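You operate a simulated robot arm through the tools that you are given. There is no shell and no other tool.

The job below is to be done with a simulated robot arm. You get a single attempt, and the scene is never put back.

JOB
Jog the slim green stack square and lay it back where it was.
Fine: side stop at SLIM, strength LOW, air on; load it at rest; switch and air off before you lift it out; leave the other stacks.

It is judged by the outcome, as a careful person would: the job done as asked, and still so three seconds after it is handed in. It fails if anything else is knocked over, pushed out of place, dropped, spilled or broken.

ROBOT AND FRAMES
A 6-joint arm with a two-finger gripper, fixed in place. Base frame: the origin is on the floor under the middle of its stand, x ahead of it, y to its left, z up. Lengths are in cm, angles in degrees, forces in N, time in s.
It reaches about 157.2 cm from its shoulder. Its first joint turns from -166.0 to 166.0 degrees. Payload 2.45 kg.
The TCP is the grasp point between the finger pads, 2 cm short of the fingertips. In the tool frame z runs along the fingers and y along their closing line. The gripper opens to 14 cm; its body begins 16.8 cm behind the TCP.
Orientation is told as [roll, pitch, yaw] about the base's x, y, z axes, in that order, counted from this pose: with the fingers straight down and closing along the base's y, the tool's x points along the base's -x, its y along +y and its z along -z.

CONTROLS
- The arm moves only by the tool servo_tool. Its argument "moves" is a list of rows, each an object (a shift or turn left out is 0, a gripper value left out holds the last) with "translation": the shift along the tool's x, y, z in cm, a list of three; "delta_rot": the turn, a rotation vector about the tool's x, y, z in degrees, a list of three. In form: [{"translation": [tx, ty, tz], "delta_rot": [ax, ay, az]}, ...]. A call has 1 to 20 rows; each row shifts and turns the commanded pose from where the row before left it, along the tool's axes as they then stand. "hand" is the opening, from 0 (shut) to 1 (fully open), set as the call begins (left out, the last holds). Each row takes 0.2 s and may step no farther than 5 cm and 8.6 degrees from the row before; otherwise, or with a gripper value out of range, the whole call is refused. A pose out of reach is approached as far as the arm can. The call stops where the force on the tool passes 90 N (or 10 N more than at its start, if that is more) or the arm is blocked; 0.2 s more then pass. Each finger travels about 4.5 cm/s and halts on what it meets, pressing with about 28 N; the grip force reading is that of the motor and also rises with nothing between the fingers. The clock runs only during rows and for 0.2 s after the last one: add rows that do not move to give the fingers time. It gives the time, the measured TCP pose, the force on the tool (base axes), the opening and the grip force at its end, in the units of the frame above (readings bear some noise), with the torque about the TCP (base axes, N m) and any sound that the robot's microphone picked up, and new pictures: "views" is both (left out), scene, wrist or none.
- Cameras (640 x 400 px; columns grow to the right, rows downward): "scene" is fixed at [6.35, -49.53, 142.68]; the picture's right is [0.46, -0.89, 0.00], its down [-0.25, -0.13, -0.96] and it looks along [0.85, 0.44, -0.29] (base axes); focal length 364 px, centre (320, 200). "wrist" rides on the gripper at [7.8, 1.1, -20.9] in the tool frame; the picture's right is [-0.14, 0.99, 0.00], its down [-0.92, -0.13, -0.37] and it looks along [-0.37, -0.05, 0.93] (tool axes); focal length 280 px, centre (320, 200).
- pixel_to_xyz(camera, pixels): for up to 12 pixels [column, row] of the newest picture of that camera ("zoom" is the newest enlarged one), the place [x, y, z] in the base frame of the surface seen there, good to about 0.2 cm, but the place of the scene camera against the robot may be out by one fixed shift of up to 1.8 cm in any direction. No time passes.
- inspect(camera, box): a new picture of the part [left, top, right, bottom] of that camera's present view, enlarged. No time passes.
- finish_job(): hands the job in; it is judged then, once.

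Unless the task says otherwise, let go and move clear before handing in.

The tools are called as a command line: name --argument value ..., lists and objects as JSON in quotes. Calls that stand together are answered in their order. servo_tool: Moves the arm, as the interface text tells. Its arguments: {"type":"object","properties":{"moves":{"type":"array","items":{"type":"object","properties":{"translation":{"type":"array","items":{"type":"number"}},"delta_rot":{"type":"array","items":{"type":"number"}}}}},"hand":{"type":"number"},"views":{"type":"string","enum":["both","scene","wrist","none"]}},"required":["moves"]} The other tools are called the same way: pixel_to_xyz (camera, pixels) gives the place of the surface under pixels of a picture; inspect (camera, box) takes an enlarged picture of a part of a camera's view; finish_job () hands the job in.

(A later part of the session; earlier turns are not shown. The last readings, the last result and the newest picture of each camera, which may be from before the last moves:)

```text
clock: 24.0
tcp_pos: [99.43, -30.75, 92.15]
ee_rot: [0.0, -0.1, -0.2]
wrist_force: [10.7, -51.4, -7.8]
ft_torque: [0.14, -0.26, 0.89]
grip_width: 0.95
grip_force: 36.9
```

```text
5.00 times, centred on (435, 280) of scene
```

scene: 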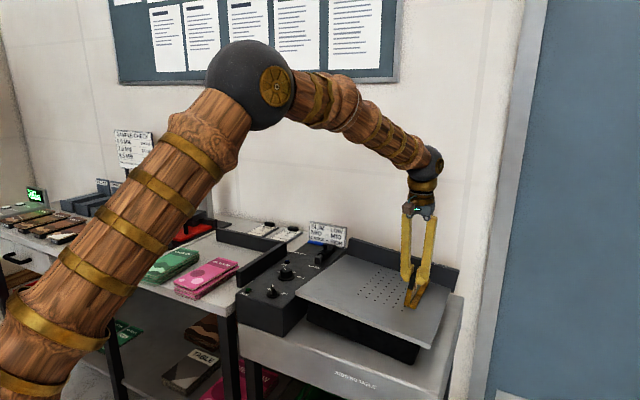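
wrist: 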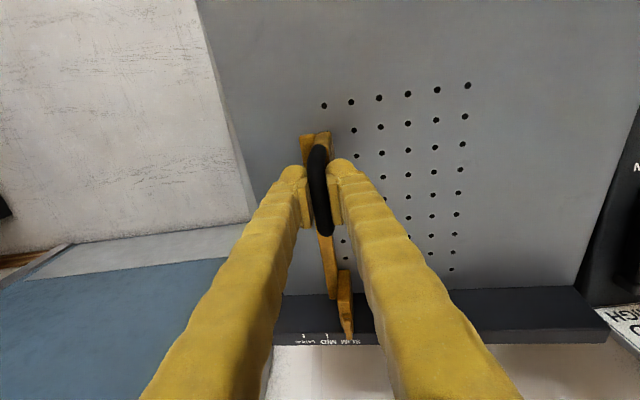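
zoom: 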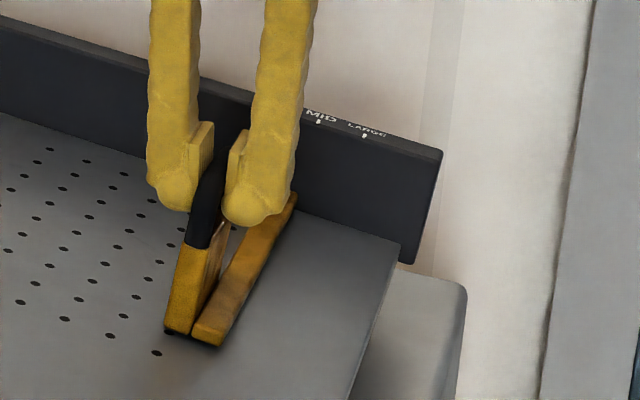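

The pointer is about 0.2 cm short of the SLIM tick (zoom tip (360,308), tick expected ≈(368,291)). I'll push slightly further.

servo_tool --moves '[{"translation": [0, 0.2, -0.02]}, {}]' --views "both"

inspect --camera "wrist" --box '[270, 270, 410, 360]'

```text
clock: 24.6
tcp_pos: [99.42, -30.61, 92.18]
ee_rot: [-0.1, 0.0, -0.1]
wrist_force: [18.2, -83.6, -12.7]
ft_torque: [0.26, -0.44, 0.99]
grip_width: 1.3
grip_force: 39.4
```

scene: 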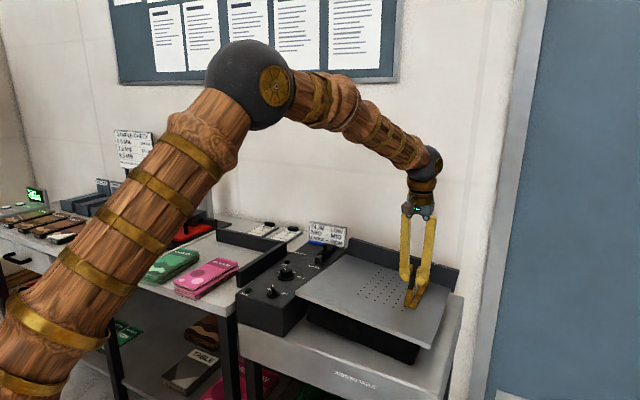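
wrist: 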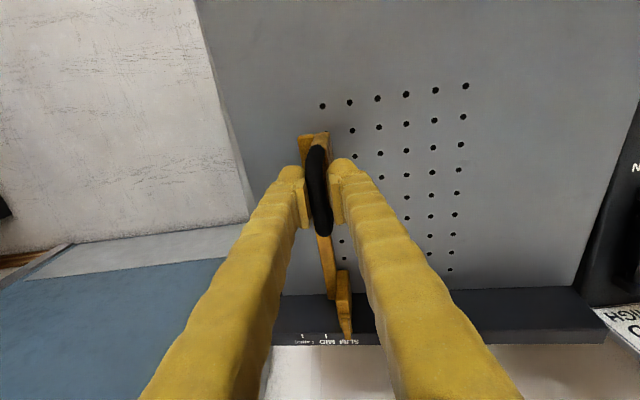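

```text
4.44 times, centred on (340, 315) of wrist
```

zoom: 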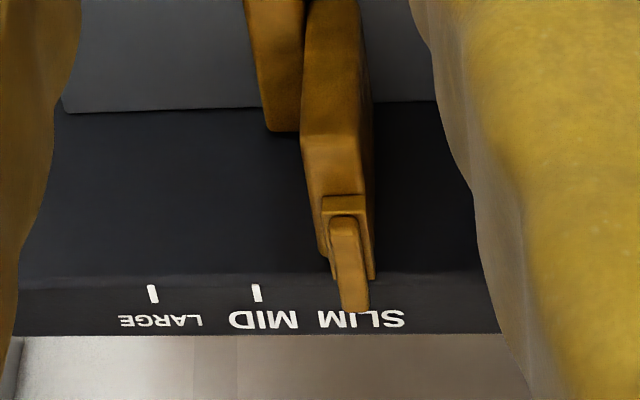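

The stop resists with 84 N and no longer moves, so it's probably at its travel end. I'll ease off, release and rise to see where the pointer rests.

servo_tool --moves '[{"translation": [0, -0.3, 0.0]}, {}]' --views "none"

servo_tool --moves '[{}, {}, {}]' --hand 0.3 --views "none"

servo_tool --moves '[{"translation": [0, 0, -3]}, {"translation": [0, 0, -3]}, {"translation": [3, 0, -3]}, {"translation": [3, 0, 0]}, {}, {}]' --hand 1.0 --views "both"

inspect --camera "wrist" --box '[270, 230, 410, 340]'

```text
clock: 25.2
tcp_pos: [99.4, -30.76, 92.29]
ee_rot: [-0.1, 0.1, -0.1]
wrist_force: [17.8, -73.4, -14.7]
ft_torque: [0.2, -0.1, 0.87]
grip_width: 0.97
grip_force: 36.9
```

```text
clock: 26.0
tcp_pos: [99.44, -30.5, 92.28]
ee_rot: [0.0, 0.0, -0.1]
wrist_force: [-0.2, 0.4, 0.5]
ft_torque: [0.02, -0.03, 0.0]
grip_width: 4.2
grip_force: 0.0
```

```text
clock: 27.4
tcp_pos: [93.53, -30.59, 101.23]
ee_rot: [-0.1, -0.1, -0.1]
wrist_force: [-0.3, -0.1, 0.7]
ft_torque: [0.05, 0.0, 0.0]
grip_width: 13.99
grip_force: 0.1
```

scene: 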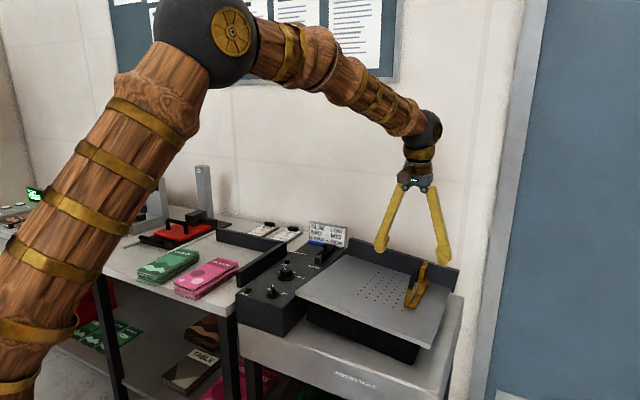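
wrist: 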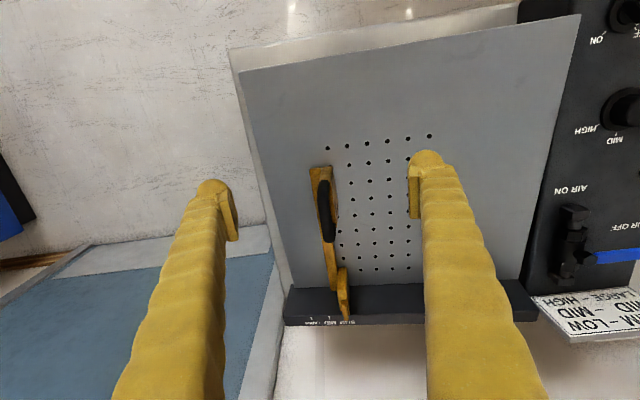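

```text
3.64 times, centred on (340, 285) of wrist
```

zoom: 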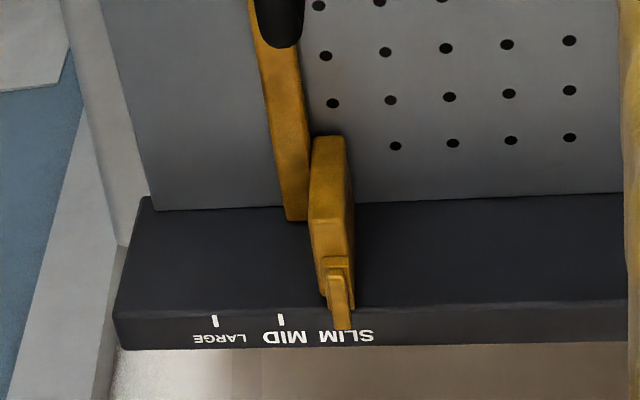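

The pointer now covers the SLIM tick (zoom (343,322)). I'll measure the pointer versus the ticks in 3-D to judge the remainder.

inspect --camera "wrist" --box '[295, 295, 365, 335]'

pixel_to_xyz --camera "wrist" --pixels '[[311.2, 317.5], [329.4, 317.3], [346, 317], [347, 318.5], [345, 308], [344.5, 312], [349, 316], [351, 317]]'

```text
9.14 times, centred on (330, 315) of wrist
```

zoom: 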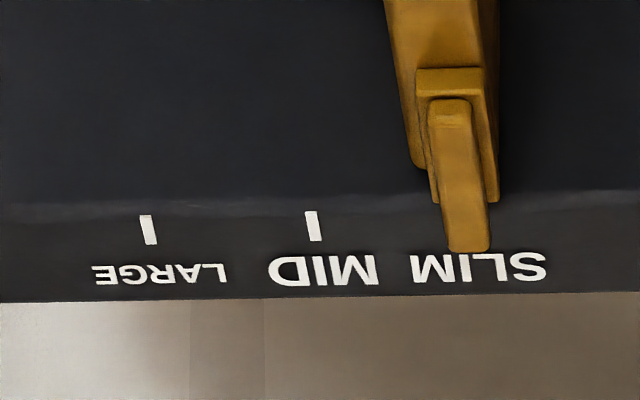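

```text
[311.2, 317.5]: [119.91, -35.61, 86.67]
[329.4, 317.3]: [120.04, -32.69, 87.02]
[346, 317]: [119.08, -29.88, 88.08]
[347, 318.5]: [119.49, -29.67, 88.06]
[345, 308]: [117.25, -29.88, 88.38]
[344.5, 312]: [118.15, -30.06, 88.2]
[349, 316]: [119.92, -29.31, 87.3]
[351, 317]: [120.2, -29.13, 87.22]
```

Pointer y≈-29.85 matches the SLIM tick (≈-29.8), so the stop is set. Next I'll go to the air lever with the hand at yaw -90 and narrow fingers.

servo_tool --moves '[{"translation": [-4, 3, 0]}, {"translation": [-4, 3, 0]}, {"translation": [-4, 3, 0]}, {"translation": [-4, 3, 0]}, {"translation": [-2.8, 4, 0]}, {"translation": [0, 5, 0]}, {"translation": [0, 5, 0]}, {"translation": [0, 5, 0]}, {"translation": [0, 5, 0]}, {"translation": [0, 3.8, 0]}, {}]' --hand 0.3 --views "none"

servo_tool --moves '[{"delta_rot": [0, 0, 8.5]}, {"delta_rot": [0, 0, 8.5]}, {"delta_rot": [0, 0, 8.5]}, {"delta_rot": [0, 0, 8.5]}, {"delta_rot": [0, 0, 8.5]}, {"delta_rot": [0, 0, 8.5]}, {"delta_rot": [0, 0, 8.5]}, {"delta_rot": [0, 0, 8.5]}, {"delta_rot": [0, 0, 8.5]}, {"delta_rot": [0, 0, 8.5]}, {"delta_rot": [0, 0, 5]}, {}]' --views "both"

inspect --camera "wrist" --box '[240, 110, 400, 230]'

```text
clock: 29.8
tcp_pos: [112.4, 9.23, 101.5]
ee_rot: [0.0, 0.0, -0.1]
wrist_force: [-0.3, 0.1, 0.3]
ft_torque: [0.02, -0.02, 0.0]
grip_width: 4.19
grip_force: 0.1
```

```text
clock: 32.4
tcp_pos: [112.35, 9.11, 101.33]
ee_rot: [0.0, -0.1, -90.1]
wrist_force: [-0.2, -0.5, -0.5]
ft_torque: [0.0, -0.01, 0.0]
grip_width: 4.19
grip_force: 0.1
```

scene: 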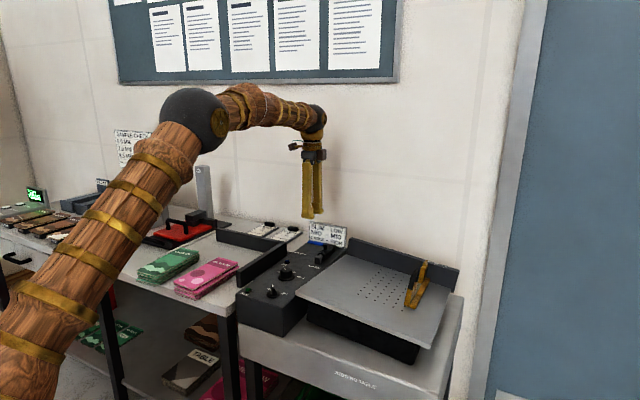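
wrist: 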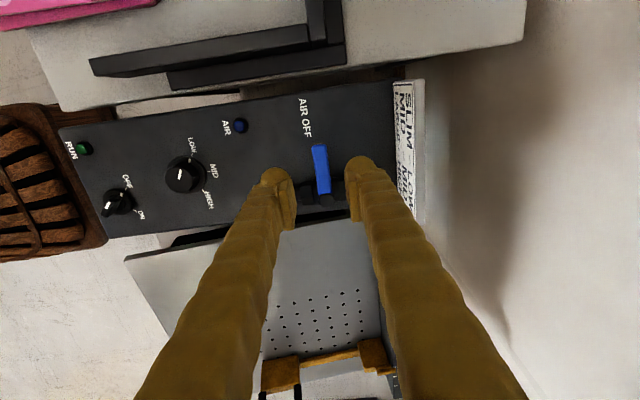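

```text
3.33 times, centred on (320, 170) of wrist
```

zoom: 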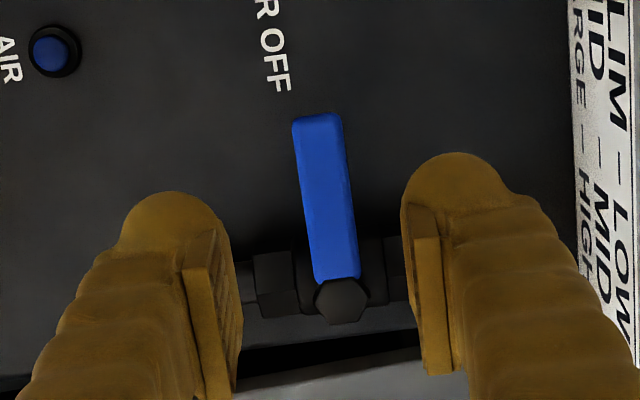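

The lever (zoom (325,200)) and its hex pivot (341,300) sit between the fingers. I'll measure them from here.

pixel_to_xyz --camera "wrist" --pixels '[[319, 147], [320, 160], [322, 175], [324, 188], [326.3, 200], [314, 155], [325, 155], [320, 144.5], [304, 197], [340, 195], [405, 150], [418, 150]]'

```text
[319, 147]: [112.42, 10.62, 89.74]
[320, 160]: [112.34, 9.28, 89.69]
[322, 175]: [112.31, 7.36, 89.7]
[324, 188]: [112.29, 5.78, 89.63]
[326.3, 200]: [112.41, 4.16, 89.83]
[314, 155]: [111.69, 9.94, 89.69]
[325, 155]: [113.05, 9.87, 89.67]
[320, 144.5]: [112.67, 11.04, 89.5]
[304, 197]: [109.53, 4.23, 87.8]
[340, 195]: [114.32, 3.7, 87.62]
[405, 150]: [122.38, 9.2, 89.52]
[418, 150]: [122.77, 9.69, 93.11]
```

Lever centreline is x≈112.35, pivot (112.4, 4.16), top z 89.7. I'll descend to z≈90.3 and close on it at radius ≈5 cm.

servo_tool --moves '[{"translation": [0, 0, 4]}, {"translation": [0, 0, 4]}, {"translation": [0, 0, 2]}, {"translation": [0, 0, 1.0]}, {}]' --views "wrist"

servo_tool --moves '[{}, {}, {}, {}]' --hand 0.0 --views "wrist"

```text
clock: 33.6
tcp_pos: [112.29, 9.14, 90.26]
ee_rot: [0.0, 0.0, -90.2]
wrist_force: [-0.1, -0.3, -0.5]
ft_torque: [0.02, -0.01, -0.04]
grip_width: 4.21
grip_force: 0.1
```

wrist: 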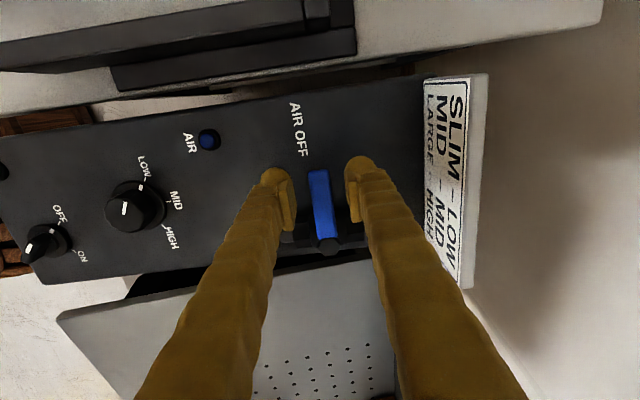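

```text
clock: 34.6
tcp_pos: [112.35, 9.2, 90.17]
ee_rot: [0.0, 0.0, -90.2]
wrist_force: [7.9, 2.0, -2.5]
ft_torque: [0.01, -0.06, 0.45]
grip_width: 1.73
grip_force: 42.5
```

wrist: 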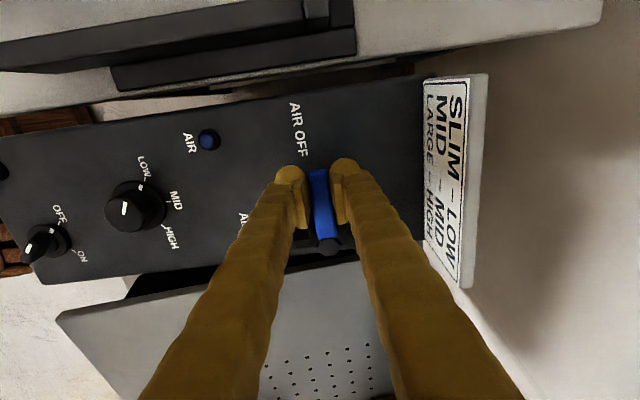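

Lever gripped (width 1.73). I'll swing it in an arc about the pivot toward AIR ON, first about 49°.

servo_tool --moves '[{"translation": [-0.051, -0.717, 0], "delta_rot": [0, 0, -8.18]}, {"translation": [-0.051, -0.717, 0], "delta_rot": [0, 0, -8.18]}, {"translation": [-0.051, -0.717, 0], "delta_rot": [0, 0, -8.18]}, {"translation": [-0.051, -0.717, 0], "delta_rot": [0, 0, -8.18]}, {"translation": [-0.051, -0.717, 0], "delta_rot": [0, 0, -8.18]}, {"translation": [-0.051, -0.717, 0], "delta_rot": [0, 0, -8.18]}, {}]' --views "wrist"

```text
clock: 36.2
tcp_pos: [108.59, 7.49, 90.38]
ee_rot: [0.1, 0.0, -41.0]
wrist_force: [11.2, -9.5, 1.3]
ft_torque: [-0.26, -0.27, 0.08]
grip_width: 1.69
grip_force: 42.4
```

wrist: 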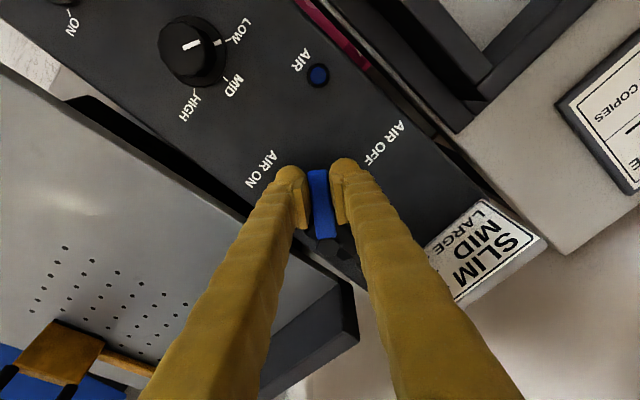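

The lever is following with small forces. I'll swing the remaining 41°.

servo_tool --moves '[{"translation": [-0.051, -0.717, 0], "delta_rot": [0, 0, -8.18]}, {"translation": [-0.051, -0.717, 0], "delta_rot": [0, 0, -8.18]}, {"translation": [-0.051, -0.717, 0], "delta_rot": [0, 0, -8.18]}, {"translation": [-0.051, -0.717, 0], "delta_rot": [0, 0, -8.18]}, {"translation": [-0.051, -0.717, 0], "delta_rot": [0, 0, -8.18]}, {}]' --views "both"

inspect --camera "wrist" --box '[240, 110, 400, 230]'

```text
clock: 37.6
tcp_pos: [107.21, 4.17, 90.41]
ee_rot: [-0.1, 0.1, 0.1]
wrist_force: [-9.1, -11.9, 0.0]
ft_torque: [-0.13, 0.19, -0.61]
grip_width: 1.68
grip_force: 42.4
```

scene: 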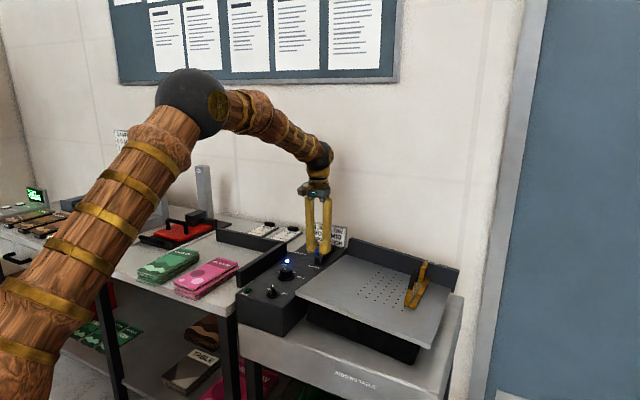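
wrist: 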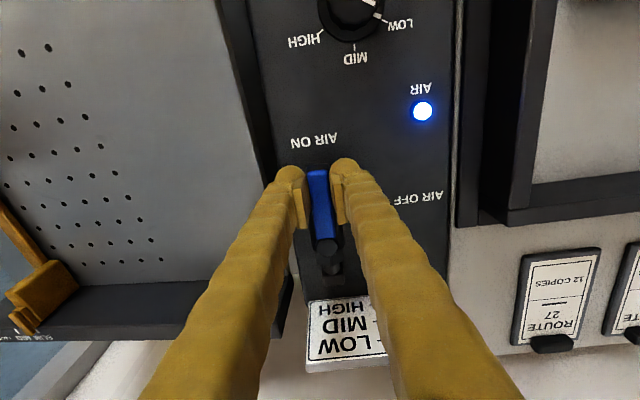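

```text
3.33 times, centred on (320, 170) of wrist
```

zoom: 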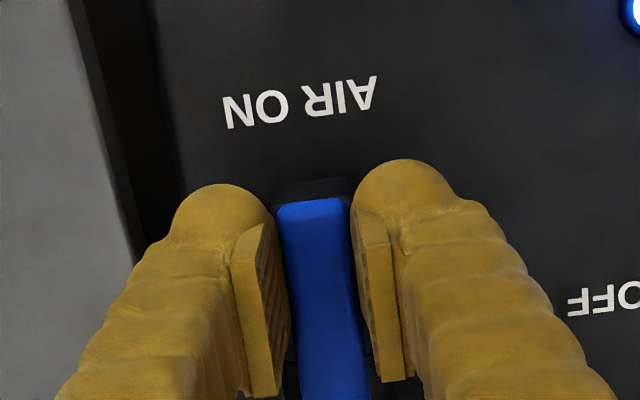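

The AIR lamp is lit (wrist (422,111)) and the lever lies along the valve body. I'll release, rise, and look toward the green stack, checking the tall column near it.

servo_tool --moves '[{}, {}, {}]' --hand 0.3 --views "none"

servo_tool --moves '[{"translation": [0, 0, -3]}, {"translation": [0, 0, -4]}, {"translation": [0, 0, -5]}, {"translation": [5, 0, -5]}, {"translation": [5, 0, -3]}, {"translation": [5, 3, 0]}, {"translation": [5, 4, 0]}, {"translation": [5, 4, 0]}, {"translation": [3, 4, 0]}, {"translation": [0, 4, 0]}, {"translation": [0, 4, 0]}, {"translation": [0, 4, 0]}, {"translation": [0, 4, 0]}, {}]' --hand 1.0 --views "both"

pixel_to_xyz --camera "scene" --pixels '[[203, 168], [203, 215], [150, 180], [125, 135], [195, 220], [180, 230], [240, 225], [285, 250]]'

```text
clock: 38.4
tcp_pos: [107.18, 4.23, 90.37]
ee_rot: [0.1, 0.0, 0.0]
wrist_force: [0.1, 0.2, 0.3]
ft_torque: [-0.01, 0.01, -0.02]
grip_width: 4.2
grip_force: 0.0
```

```text
refused: row 4 steps farther than a row can; nothing moved
```

```text
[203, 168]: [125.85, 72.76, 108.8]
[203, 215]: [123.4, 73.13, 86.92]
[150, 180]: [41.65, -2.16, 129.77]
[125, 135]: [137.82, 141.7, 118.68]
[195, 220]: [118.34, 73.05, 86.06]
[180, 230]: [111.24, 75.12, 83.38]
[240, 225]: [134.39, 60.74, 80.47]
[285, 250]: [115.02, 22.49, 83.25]
```

The call was refused for one long row; nothing moved. The column is at about (125,73), away from the stack. I'll redo the rise and transfer with shorter rows.

servo_tool --moves '[{"translation": [0, 0, -3]}, {"translation": [0, 0, -4]}, {"translation": [0, 0, -5]}, {"translation": [2, 0, -4]}, {"translation": [3, 0, -3]}, {"translation": [4, 2, 0]}, {"translation": [4, 2.5, 0]}, {"translation": [4, 2.5, 0]}, {"translation": [4, 2.5, 0]}, {"translation": [3, 3.5, 0]}, {"translation": [2, 4, 0]}, {"translation": [0, 4.5, 0]}, {"translation": [0, 4.5, 0]}, {"translation": [0, 4.5, 0]}, {"translation": [0, 4.5, 0]}, {"translation": [0, 4, 0]}, {}]' --hand 1.0 --views "both"

inspect --camera "wrist" --box '[200, 80, 440, 300]'

```text
clock: 42.0
tcp_pos: [81.28, 43.13, 109.32]
ee_rot: [0.0, 0.1, -0.1]
wrist_force: [-0.2, -0.6, 0.1]
ft_torque: [-0.02, 0.01, -0.01]
grip_width: 13.97
grip_force: 0.0
```

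scene: 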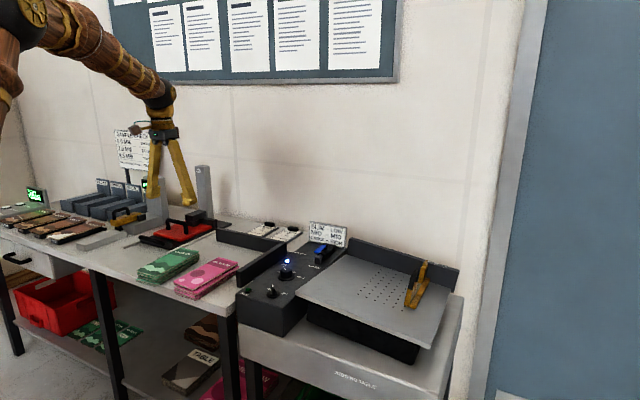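
wrist: 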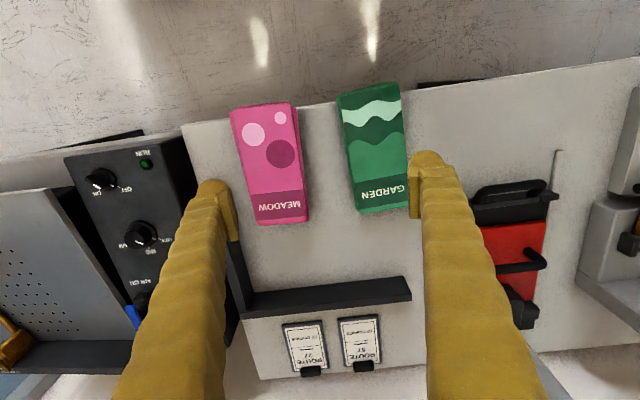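

```text
1.82 times, centred on (320, 190) of wrist
```

zoom: 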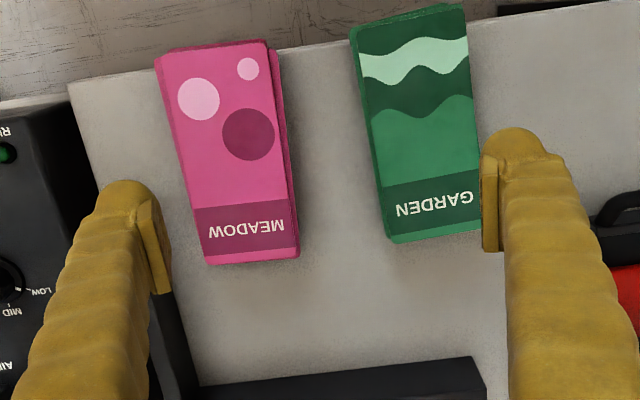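

Now the green stack is fully visible at wrist (372,148). I'll measure its corners from this view.

pixel_to_xyz --camera "wrist" --pixels '[[338, 96], [397, 83], [408, 205], [363, 212], [372, 150], [368, 110], [385, 190], [234, 110], [292, 103], [307, 220], [264, 224], [335, 240]]'

inspect --camera "wrist" --box '[320, 70, 430, 225]'

inspect --camera "scene" --box '[130, 240, 250, 310]'

```text
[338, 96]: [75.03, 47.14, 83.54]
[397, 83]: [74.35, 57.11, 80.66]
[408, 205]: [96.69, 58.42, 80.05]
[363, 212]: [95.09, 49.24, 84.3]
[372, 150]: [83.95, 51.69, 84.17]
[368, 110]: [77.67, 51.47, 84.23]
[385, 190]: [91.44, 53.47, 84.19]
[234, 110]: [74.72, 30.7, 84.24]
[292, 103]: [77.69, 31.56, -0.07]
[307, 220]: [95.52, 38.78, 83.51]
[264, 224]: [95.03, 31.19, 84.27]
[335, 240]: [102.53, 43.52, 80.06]
```

```text
2.58 times, centred on (375, 148) of wrist
```

zoom: 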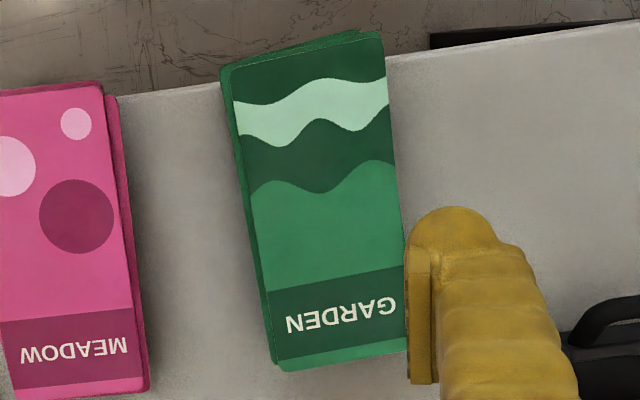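

```text
5.33 times, centred on (190, 275) of scene
```

zoom: 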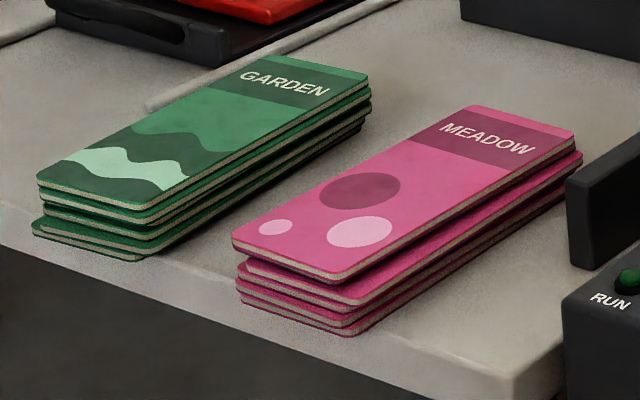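

Stack top z≈84.2 on a table at 80.05, spanning roughly x 75–96, y 47–58. I'll centre the hand over it in y for a cleaner measurement.

servo_tool --moves '[{"translation": [2, 3.3, 0]}, {"translation": [2, 3.3, 0]}, {"translation": [0, 2.8, 0]}, {}]' --views "wrist"

inspect --camera "wrist" --box '[250, 70, 410, 230]'

```text
clock: 43.0
tcp_pos: [77.26, 52.61, 109.35]
ee_rot: [0.0, -0.1, -0.2]
wrist_force: [-0.3, -0.3, 0.3]
ft_torque: [-0.02, -0.02, -0.02]
grip_width: 14.01
grip_force: 0.1
```

wrist: 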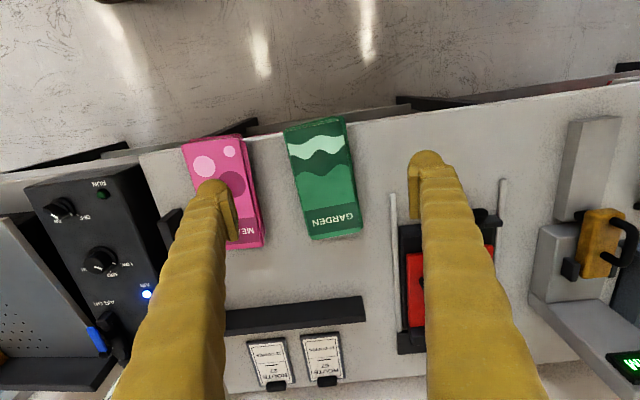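

```text
2.50 times, centred on (330, 150) of wrist
```

zoom: 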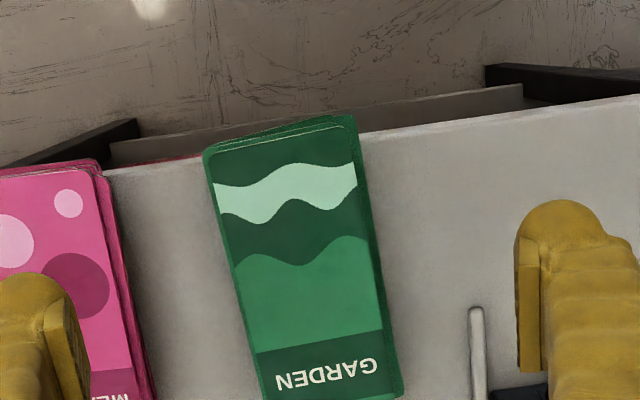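

The stack is centred in view at (320,178). I'll zoom in on it and measure its edges finely.

inspect --camera "wrist" --box '[270, 110, 370, 180]'

inspect --camera "wrist" --box '[280, 175, 380, 245]'

```text
5.71 times, centred on (320, 145) of wrist
```

zoom: 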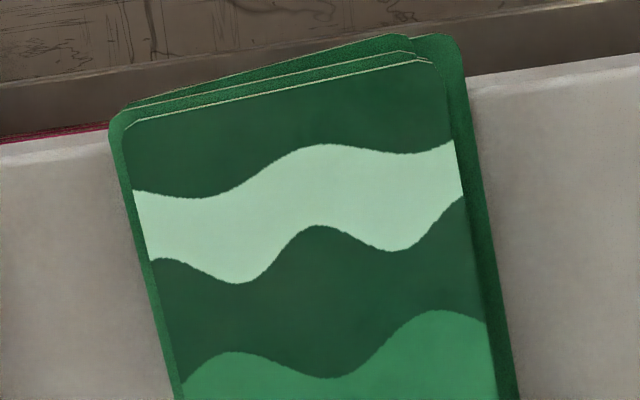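

```text
5.71 times, centred on (330, 210) of wrist
```

zoom: 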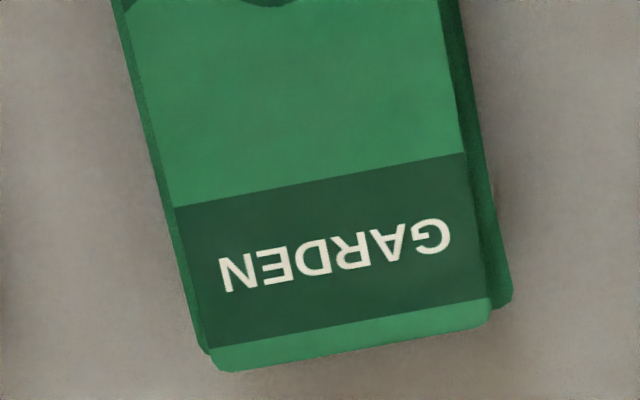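

I'll convert the top-leaflet corners and the lower leaflets' visible edges to base coordinates.

pixel_to_xyz --camera "wrist" --pixels '[[287, 134], [338.5, 122.5], [358, 229], [313, 238], [295.5, 180], [348, 165], [343, 118.5], [362.3, 226.5], [284, 131], [310, 232], [303, 186], [351, 178]]'

pixel_to_xyz --camera "wrist" --pixels '[[320, 120], [320, 124], [290, 129], [355, 205], [357, 200], [299, 175], [297, 175], [345, 135], [348, 140], [300, 200], [305, 215], [370, 200]]'

```text
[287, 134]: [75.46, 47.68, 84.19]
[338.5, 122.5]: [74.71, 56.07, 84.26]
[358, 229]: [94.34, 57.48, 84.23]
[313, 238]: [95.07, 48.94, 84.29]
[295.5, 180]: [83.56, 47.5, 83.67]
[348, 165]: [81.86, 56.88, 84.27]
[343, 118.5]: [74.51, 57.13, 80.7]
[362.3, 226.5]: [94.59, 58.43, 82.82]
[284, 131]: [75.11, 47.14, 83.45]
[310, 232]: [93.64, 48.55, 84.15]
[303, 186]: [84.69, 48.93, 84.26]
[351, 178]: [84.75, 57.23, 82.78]
```

```text
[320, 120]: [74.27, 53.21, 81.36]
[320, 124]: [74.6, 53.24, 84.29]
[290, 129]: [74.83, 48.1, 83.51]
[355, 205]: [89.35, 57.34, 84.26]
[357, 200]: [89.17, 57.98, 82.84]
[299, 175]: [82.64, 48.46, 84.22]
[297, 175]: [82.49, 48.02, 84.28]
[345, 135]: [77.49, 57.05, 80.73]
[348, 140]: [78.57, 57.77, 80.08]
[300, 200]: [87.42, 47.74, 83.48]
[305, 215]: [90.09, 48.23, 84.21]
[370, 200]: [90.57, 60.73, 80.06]
```

The top leaflet is centred near (84.9, 52.6) with about +4° yaw, roughly 20 × 9 cm. Before grabbing it I need to know whether a finger fits beside the side stop, so I'll go and measure the stop closely.

servo_tool --moves '[{"translation": [-1.2, -4.8, 0]}, {"translation": [-1.2, -4.8, 0]}, {"translation": [-1.2, -4.8, 0]}, {"translation": [-1.2, -4.8, 0]}, {"translation": [-1.2, -4.8, 0]}, {"translation": [-1.2, -4.8, 0]}, {"translation": [-1.2, -4.8, 0]}, {"translation": [-1.2, -4.8, 0]}, {"translation": [-1.2, -4.8, 0]}, {"translation": [-1.2, -4.8, 0]}, {"translation": [-1.2, -4.8, 0]}, {"translation": [-1.2, -4.8, 0]}, {"translation": [-1.2, -4.8, 0]}, {"translation": [-1.2, -4.8, 0]}, {"translation": [-1.2, -4.8, 0]}, {"translation": [-1.2, -4.8, 0]}, {"translation": [0, 0, 4]}, {"translation": [0, 0, 3]}, {}]' --views "wrist"

inspect --camera "wrist" --box '[240, 150, 400, 310]'

```text
clock: 47.0
tcp_pos: [96.34, -24.4, 102.42]
ee_rot: [0.0, -0.1, 0.0]
wrist_force: [0.1, -0.5, 0.4]
ft_torque: [-0.01, 0.0, 0.04]
grip_width: 14.0
grip_force: 0.1
```

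wrist: 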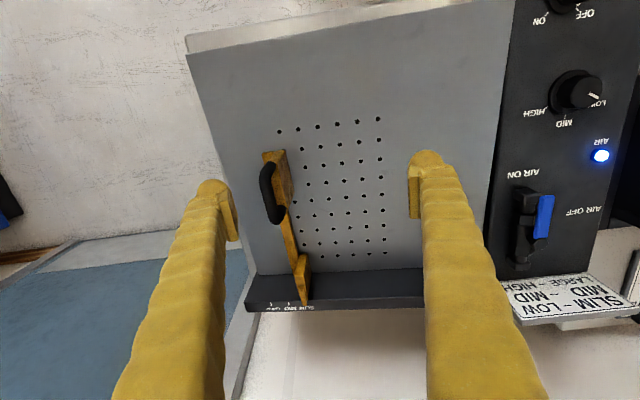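

```text
2.50 times, centred on (320, 230) of wrist
```

zoom: 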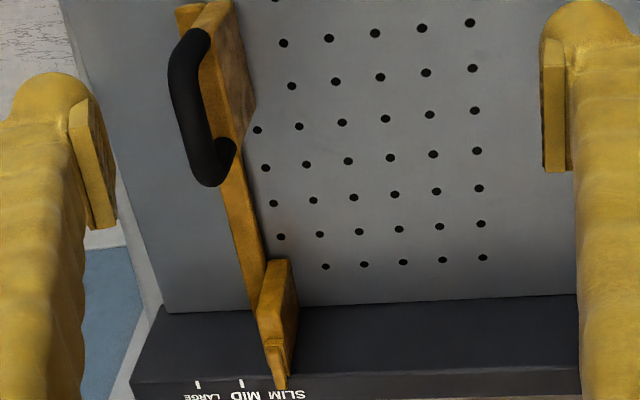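

inspect --camera "wrist" --box '[250, 140, 320, 230]'

inspect --camera "wrist" --box '[260, 210, 340, 310]'

pixel_to_xyz --camera "wrist" --pixels '[[283, 155], [285, 170], [288, 180], [291, 190], [285, 212], [288, 225], [292, 240], [296, 255], [304, 262], [309, 268], [303, 285], [296, 232]]'

pixel_to_xyz --camera "wrist" --pixels '[[282, 225], [280, 215], [286, 240], [291, 216], [294, 225], [297, 240], [300, 250], [290, 205], [293, 195], [294, 200], [280, 205], [276, 235]]'

```text
4.44 times, centred on (285, 185) of wrist
```

zoom: 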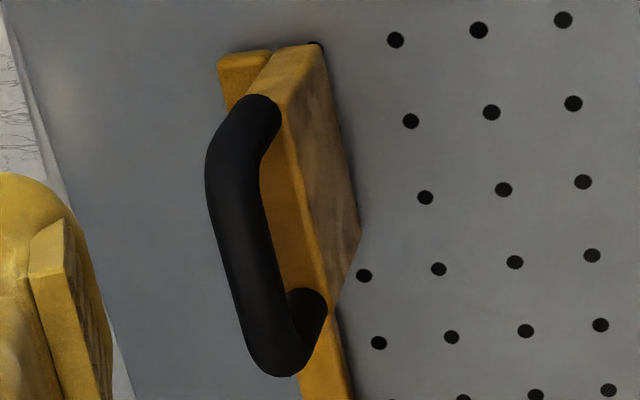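

```text
4.00 times, centred on (300, 260) of wrist
```

zoom: 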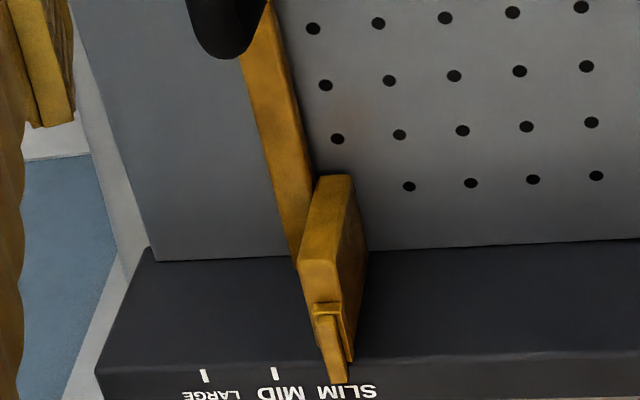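

```text
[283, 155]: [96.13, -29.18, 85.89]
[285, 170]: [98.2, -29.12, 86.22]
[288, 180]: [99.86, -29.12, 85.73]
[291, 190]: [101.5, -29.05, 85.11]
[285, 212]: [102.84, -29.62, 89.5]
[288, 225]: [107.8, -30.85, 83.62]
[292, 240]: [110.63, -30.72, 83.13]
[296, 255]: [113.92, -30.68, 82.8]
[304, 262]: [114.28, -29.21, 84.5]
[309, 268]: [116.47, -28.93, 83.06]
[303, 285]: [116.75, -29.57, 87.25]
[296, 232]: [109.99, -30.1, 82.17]
```

```text
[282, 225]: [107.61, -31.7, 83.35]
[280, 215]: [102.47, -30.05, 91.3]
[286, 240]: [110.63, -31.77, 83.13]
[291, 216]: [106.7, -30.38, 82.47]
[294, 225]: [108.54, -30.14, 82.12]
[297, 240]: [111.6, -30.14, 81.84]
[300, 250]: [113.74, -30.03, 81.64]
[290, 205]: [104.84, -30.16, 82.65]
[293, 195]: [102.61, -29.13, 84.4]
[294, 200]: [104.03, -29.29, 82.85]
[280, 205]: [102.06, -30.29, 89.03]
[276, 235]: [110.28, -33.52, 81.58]
```

The stop's face plane is y≈-29.1 (plate x 96–104, block x 114–118), with a low bar between whose near edge is y≈-30.3 and top 1.3 cm above the table. I'll check the fingertip thickness from both cameras.

pixel_to_xyz --camera "wrist" --pixels '[[410, 165], [410, 200], [416, 152], [425, 149.5], [435, 152], [443, 158], [418, 175], [425, 165], [445, 175], [455, 185], [412, 215], [420, 210]]'

inspect --camera "wrist" --box '[390, 130, 500, 240]'

servo_tool --moves '[{}]' --views "scene"

inspect --camera "scene" --box '[360, 160, 460, 280]'

```text
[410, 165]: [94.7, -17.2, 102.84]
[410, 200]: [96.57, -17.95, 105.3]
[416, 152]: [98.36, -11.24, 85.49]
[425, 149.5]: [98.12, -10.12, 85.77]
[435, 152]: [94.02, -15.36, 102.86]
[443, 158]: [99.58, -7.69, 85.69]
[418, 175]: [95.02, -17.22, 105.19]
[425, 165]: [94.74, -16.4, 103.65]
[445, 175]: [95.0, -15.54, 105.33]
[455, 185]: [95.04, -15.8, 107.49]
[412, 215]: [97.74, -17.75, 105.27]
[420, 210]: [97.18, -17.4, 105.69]
```

```text
3.64 times, centred on (445, 185) of wrist
```

zoom: 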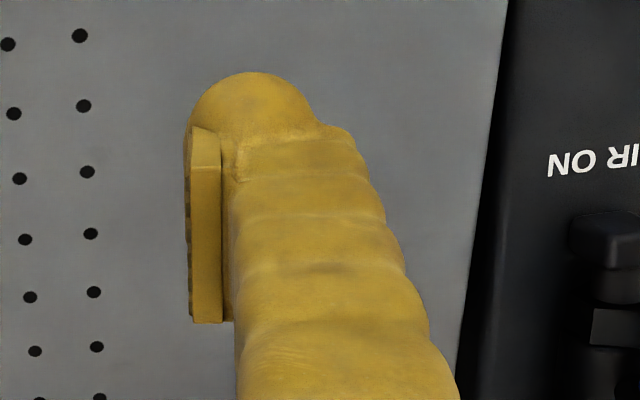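

```text
clock: 47.4
tcp_pos: [96.37, -24.35, 102.28]
ee_rot: [-0.1, 0.0, 0.0]
wrist_force: [0.6, -0.2, -0.9]
ft_torque: [-0.02, -0.02, 0.0]
grip_width: 13.97
grip_force: 0.1
```

scene: 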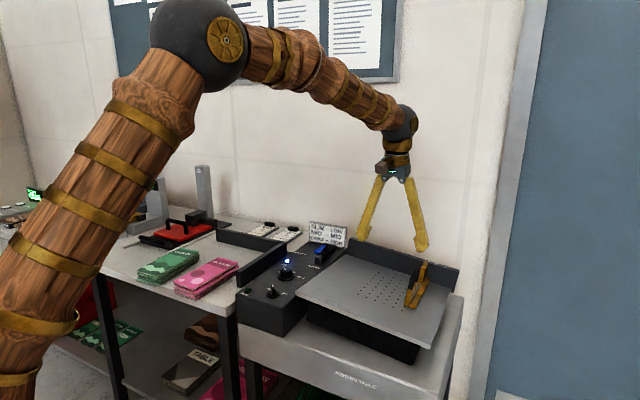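

```text
3.33 times, centred on (410, 220) of scene
```

zoom: 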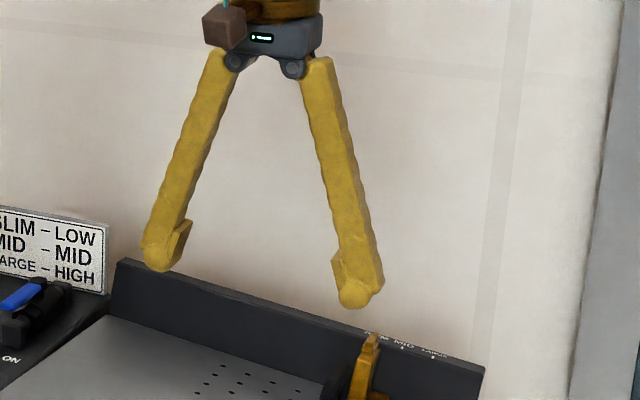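

The fingers are thick (about 2.5 cm), so beside the stop I'd have to stay above the bar. I'll go back to the green stack, checking the rod just beyond it, and test a gentle grip there first.

servo_tool --moves '[{"translation": [0.9, 4.8, -0.5]}, {"translation": [0.9, 4.8, -0.5]}, {"translation": [0.9, 4.8, -0.5]}, {"translation": [0.9, 4.8, -0.5]}, {"translation": [0.9, 4.8, 0]}, {"translation": [0.9, 4.8, 0]}, {"translation": [0.9, 4.8, 0]}, {"translation": [0.9, 4.8, 0]}, {"translation": [0.9, 4.8, 0]}, {"translation": [0.9, 4.8, 0]}, {"translation": [0.9, 4.8, 0]}, {"translation": [0.9, 4.8, 0]}, {"translation": [0.6, 4.8, 0]}, {"translation": [0, 4.8, 0]}, {"translation": [0, 4.8, 0]}, {"translation": [0, 4.95, 0]}, {"delta_rot": [0, 0, -4]}, {}]' --views "both"

inspect --camera "wrist" --box '[220, 60, 460, 240]'

```text
clock: 51.2
tcp_pos: [84.91, 52.64, 104.39]
ee_rot: [0.1, 0.0, 4.0]
wrist_force: [-0.2, 0.1, -0.3]
ft_torque: [-0.02, 0.02, 0.0]
grip_width: 13.99
grip_force: 0.0
```

scene: 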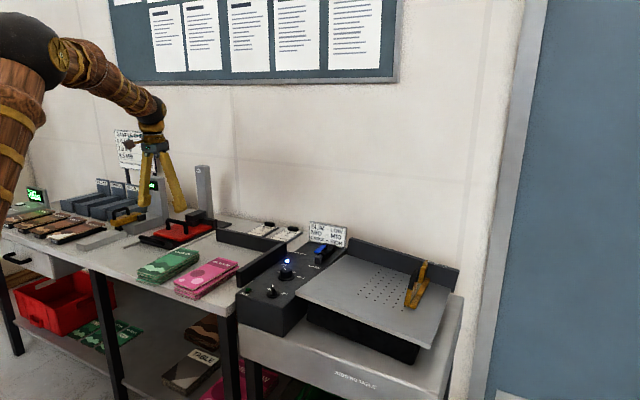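
wrist: 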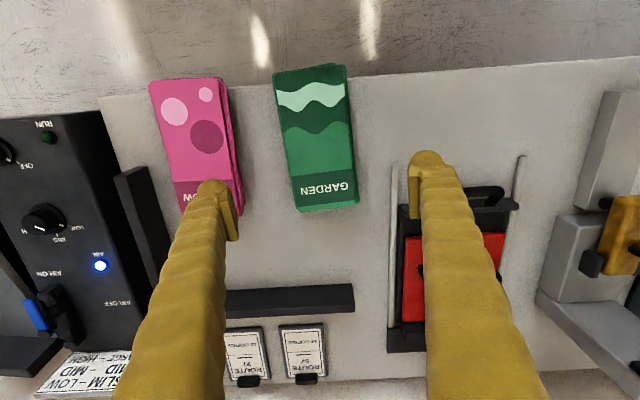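

```text
2.22 times, centred on (340, 150) of wrist
```

zoom: 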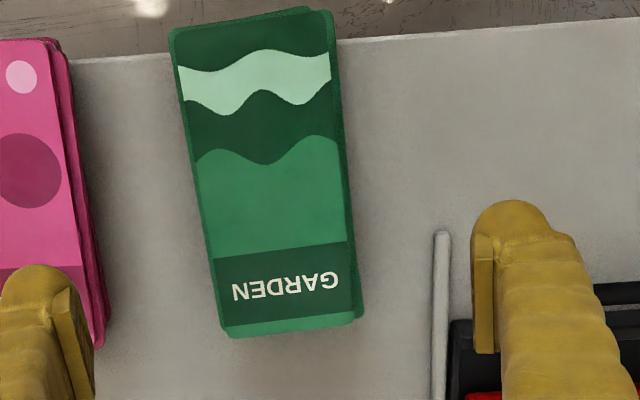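

The rod near (394,165) and the pink stack's edge (238,200) bracket the space. I'll measure them, and the green edges again, from here.

pixel_to_xyz --camera "wrist" --pixels '[[394, 166], [394, 180], [235, 150], [242, 205], [278, 73], [343, 68], [356, 199], [297, 208], [283, 130], [349, 120], [351, 110], [230, 82]]'

inspect --camera "wrist" --box '[265, 55, 370, 130]'

inspect --camera "wrist" --box '[265, 140, 370, 215]'

```text
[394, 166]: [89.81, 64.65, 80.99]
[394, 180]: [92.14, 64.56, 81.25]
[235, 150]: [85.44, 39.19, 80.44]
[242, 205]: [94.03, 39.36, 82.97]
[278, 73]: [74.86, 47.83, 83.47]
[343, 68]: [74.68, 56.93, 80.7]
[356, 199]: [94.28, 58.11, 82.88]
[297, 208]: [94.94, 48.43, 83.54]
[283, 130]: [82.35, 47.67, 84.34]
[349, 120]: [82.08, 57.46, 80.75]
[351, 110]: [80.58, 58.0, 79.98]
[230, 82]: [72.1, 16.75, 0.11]
```

```text
5.33 times, centred on (318, 92) of wrist
```

zoom: 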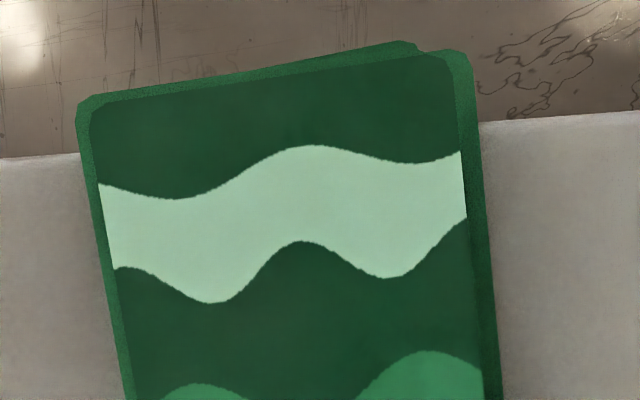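

```text
5.33 times, centred on (318, 178) of wrist
```

zoom: 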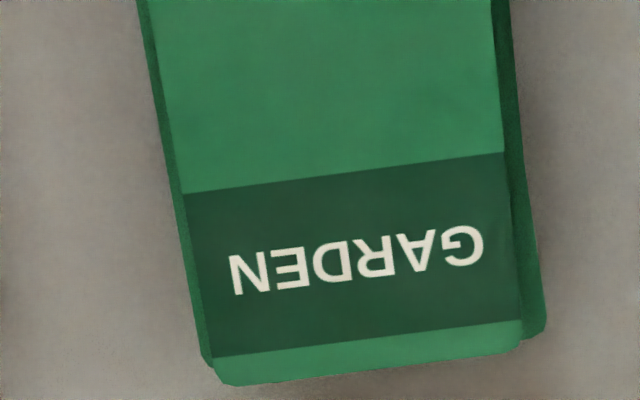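

Everything is clear: the rod starts at x≈89.6, y≈64.6, and pink ends at y≈39.4. The layers share yaw ≈4° with mean centre ≈(84.75, 52.75). I'll descend astride the stack.

servo_tool --moves '[{"translation": [0, 0.1, 4]}, {"translation": [0, 0, 4]}, {"translation": [0, 0, 4]}, {"translation": [0, 0, 4]}, {"translation": [0, 0, 3]}, {}]' --views "both"

inspect --camera "scene" --box '[110, 190, 250, 310]'

```text
clock: 52.6
tcp_pos: [85.11, 52.86, 85.35]
ee_rot: [0.0, -0.1, 3.8]
wrist_force: [0.0, 0.0, -0.8]
ft_torque: [0.0, -0.03, 0.0]
grip_width: 14.01
grip_force: 0.1
```

scene: 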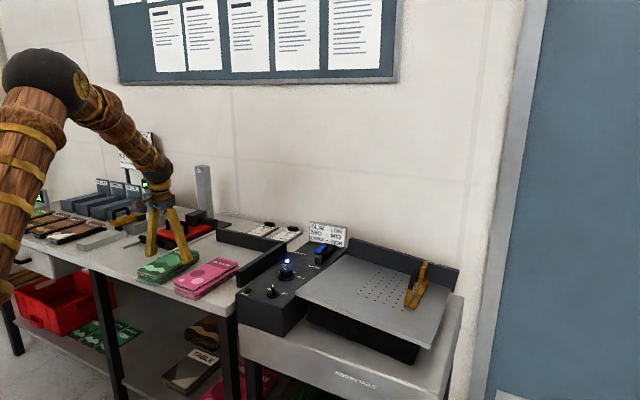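
wrist: 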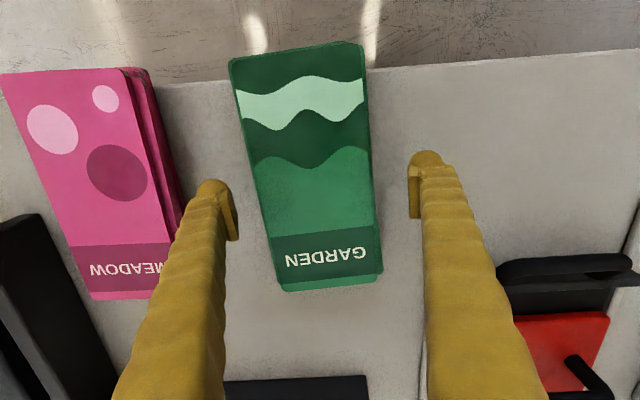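

```text
3.33 times, centred on (180, 250) of scene
```

zoom: 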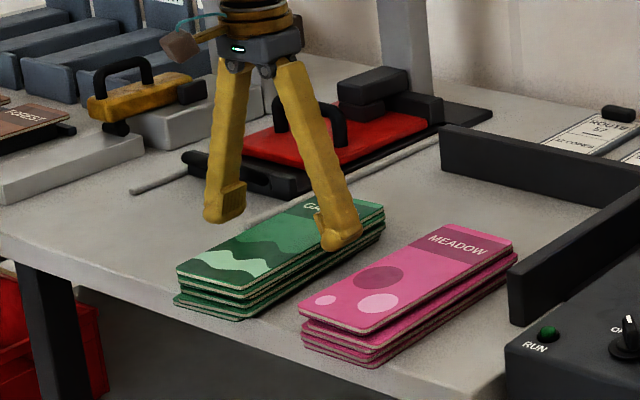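

Both fingers straddle the stack with room. I'll lower so the tips are ~0.3 cm above the table and close to about 10 cm first, watching what happens.

servo_tool --moves '[{"translation": [0, 0, 1.5]}, {"translation": [0, 0, 1.5]}, {}]' --views "none"

servo_tool --moves '[{}, {}, {}]' --hand 0.71 --views "both"

inspect --camera "scene" --box '[110, 190, 250, 310]'

```text
clock: 53.4
tcp_pos: [85.11, 52.9, 82.37]
ee_rot: [0.0, 0.0, 4.0]
wrist_force: [0.5, 0.3, -0.5]
ft_torque: [-0.02, 0.01, 0.0]
grip_width: 14.01
grip_force: 0.3
```

```text
clock: 54.2
tcp_pos: [85.19, 52.84, 82.38]
ee_rot: [-0.1, 0.0, 3.9]
wrist_force: [-0.1, -3.0, 5.8]
ft_torque: [-0.1, 0.13, 0.17]
grip_width: 12.76
grip_force: 27.8
```

scene: 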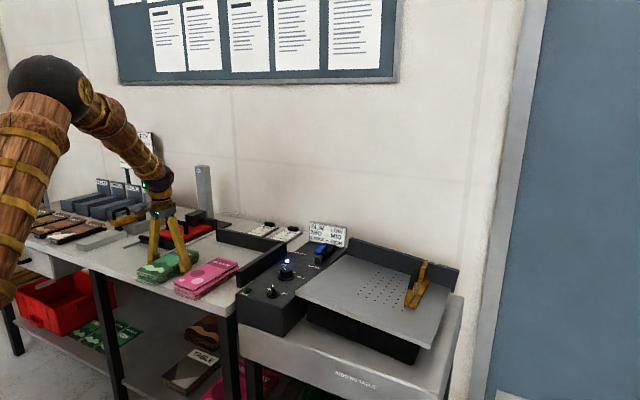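
wrist: 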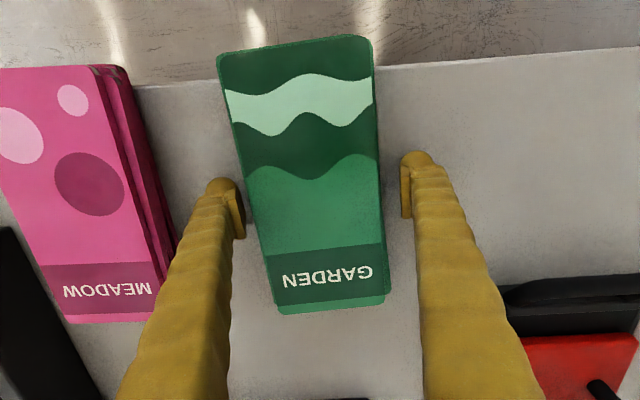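

```text
3.33 times, centred on (180, 250) of scene
```

zoom: 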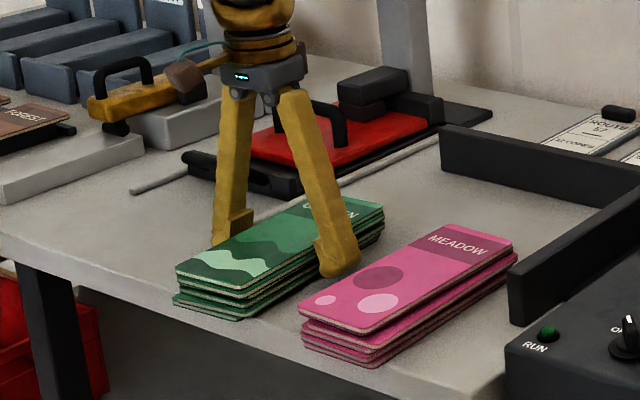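

The fingers stalled at 12.8 cm with an upward push of 6 N — the tips swing down to the table as they close. I'll raise 0.5 cm and let them close further.

servo_tool --moves '[{"translation": [0, 0, -0.5]}, {}, {}]' --hand 0.71 --views "wrist"

```text
clock: 55.0
tcp_pos: [85.13, 52.78, 82.86]
ee_rot: [0.0, -0.1, 3.9]
wrist_force: [-0.4, -1.0, -1.3]
ft_torque: [-0.01, 0.01, 0.01]
grip_width: 12.5
grip_force: 28.0
```

wrist: 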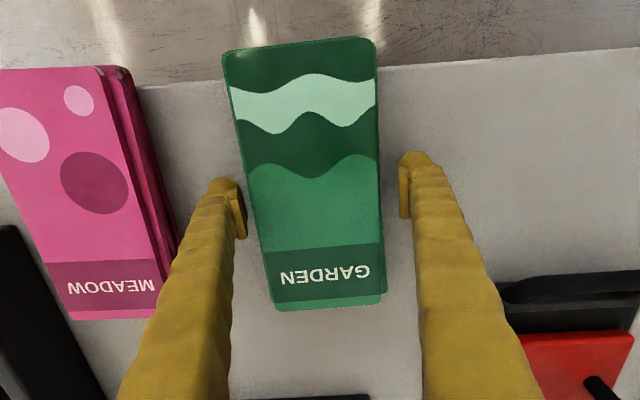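

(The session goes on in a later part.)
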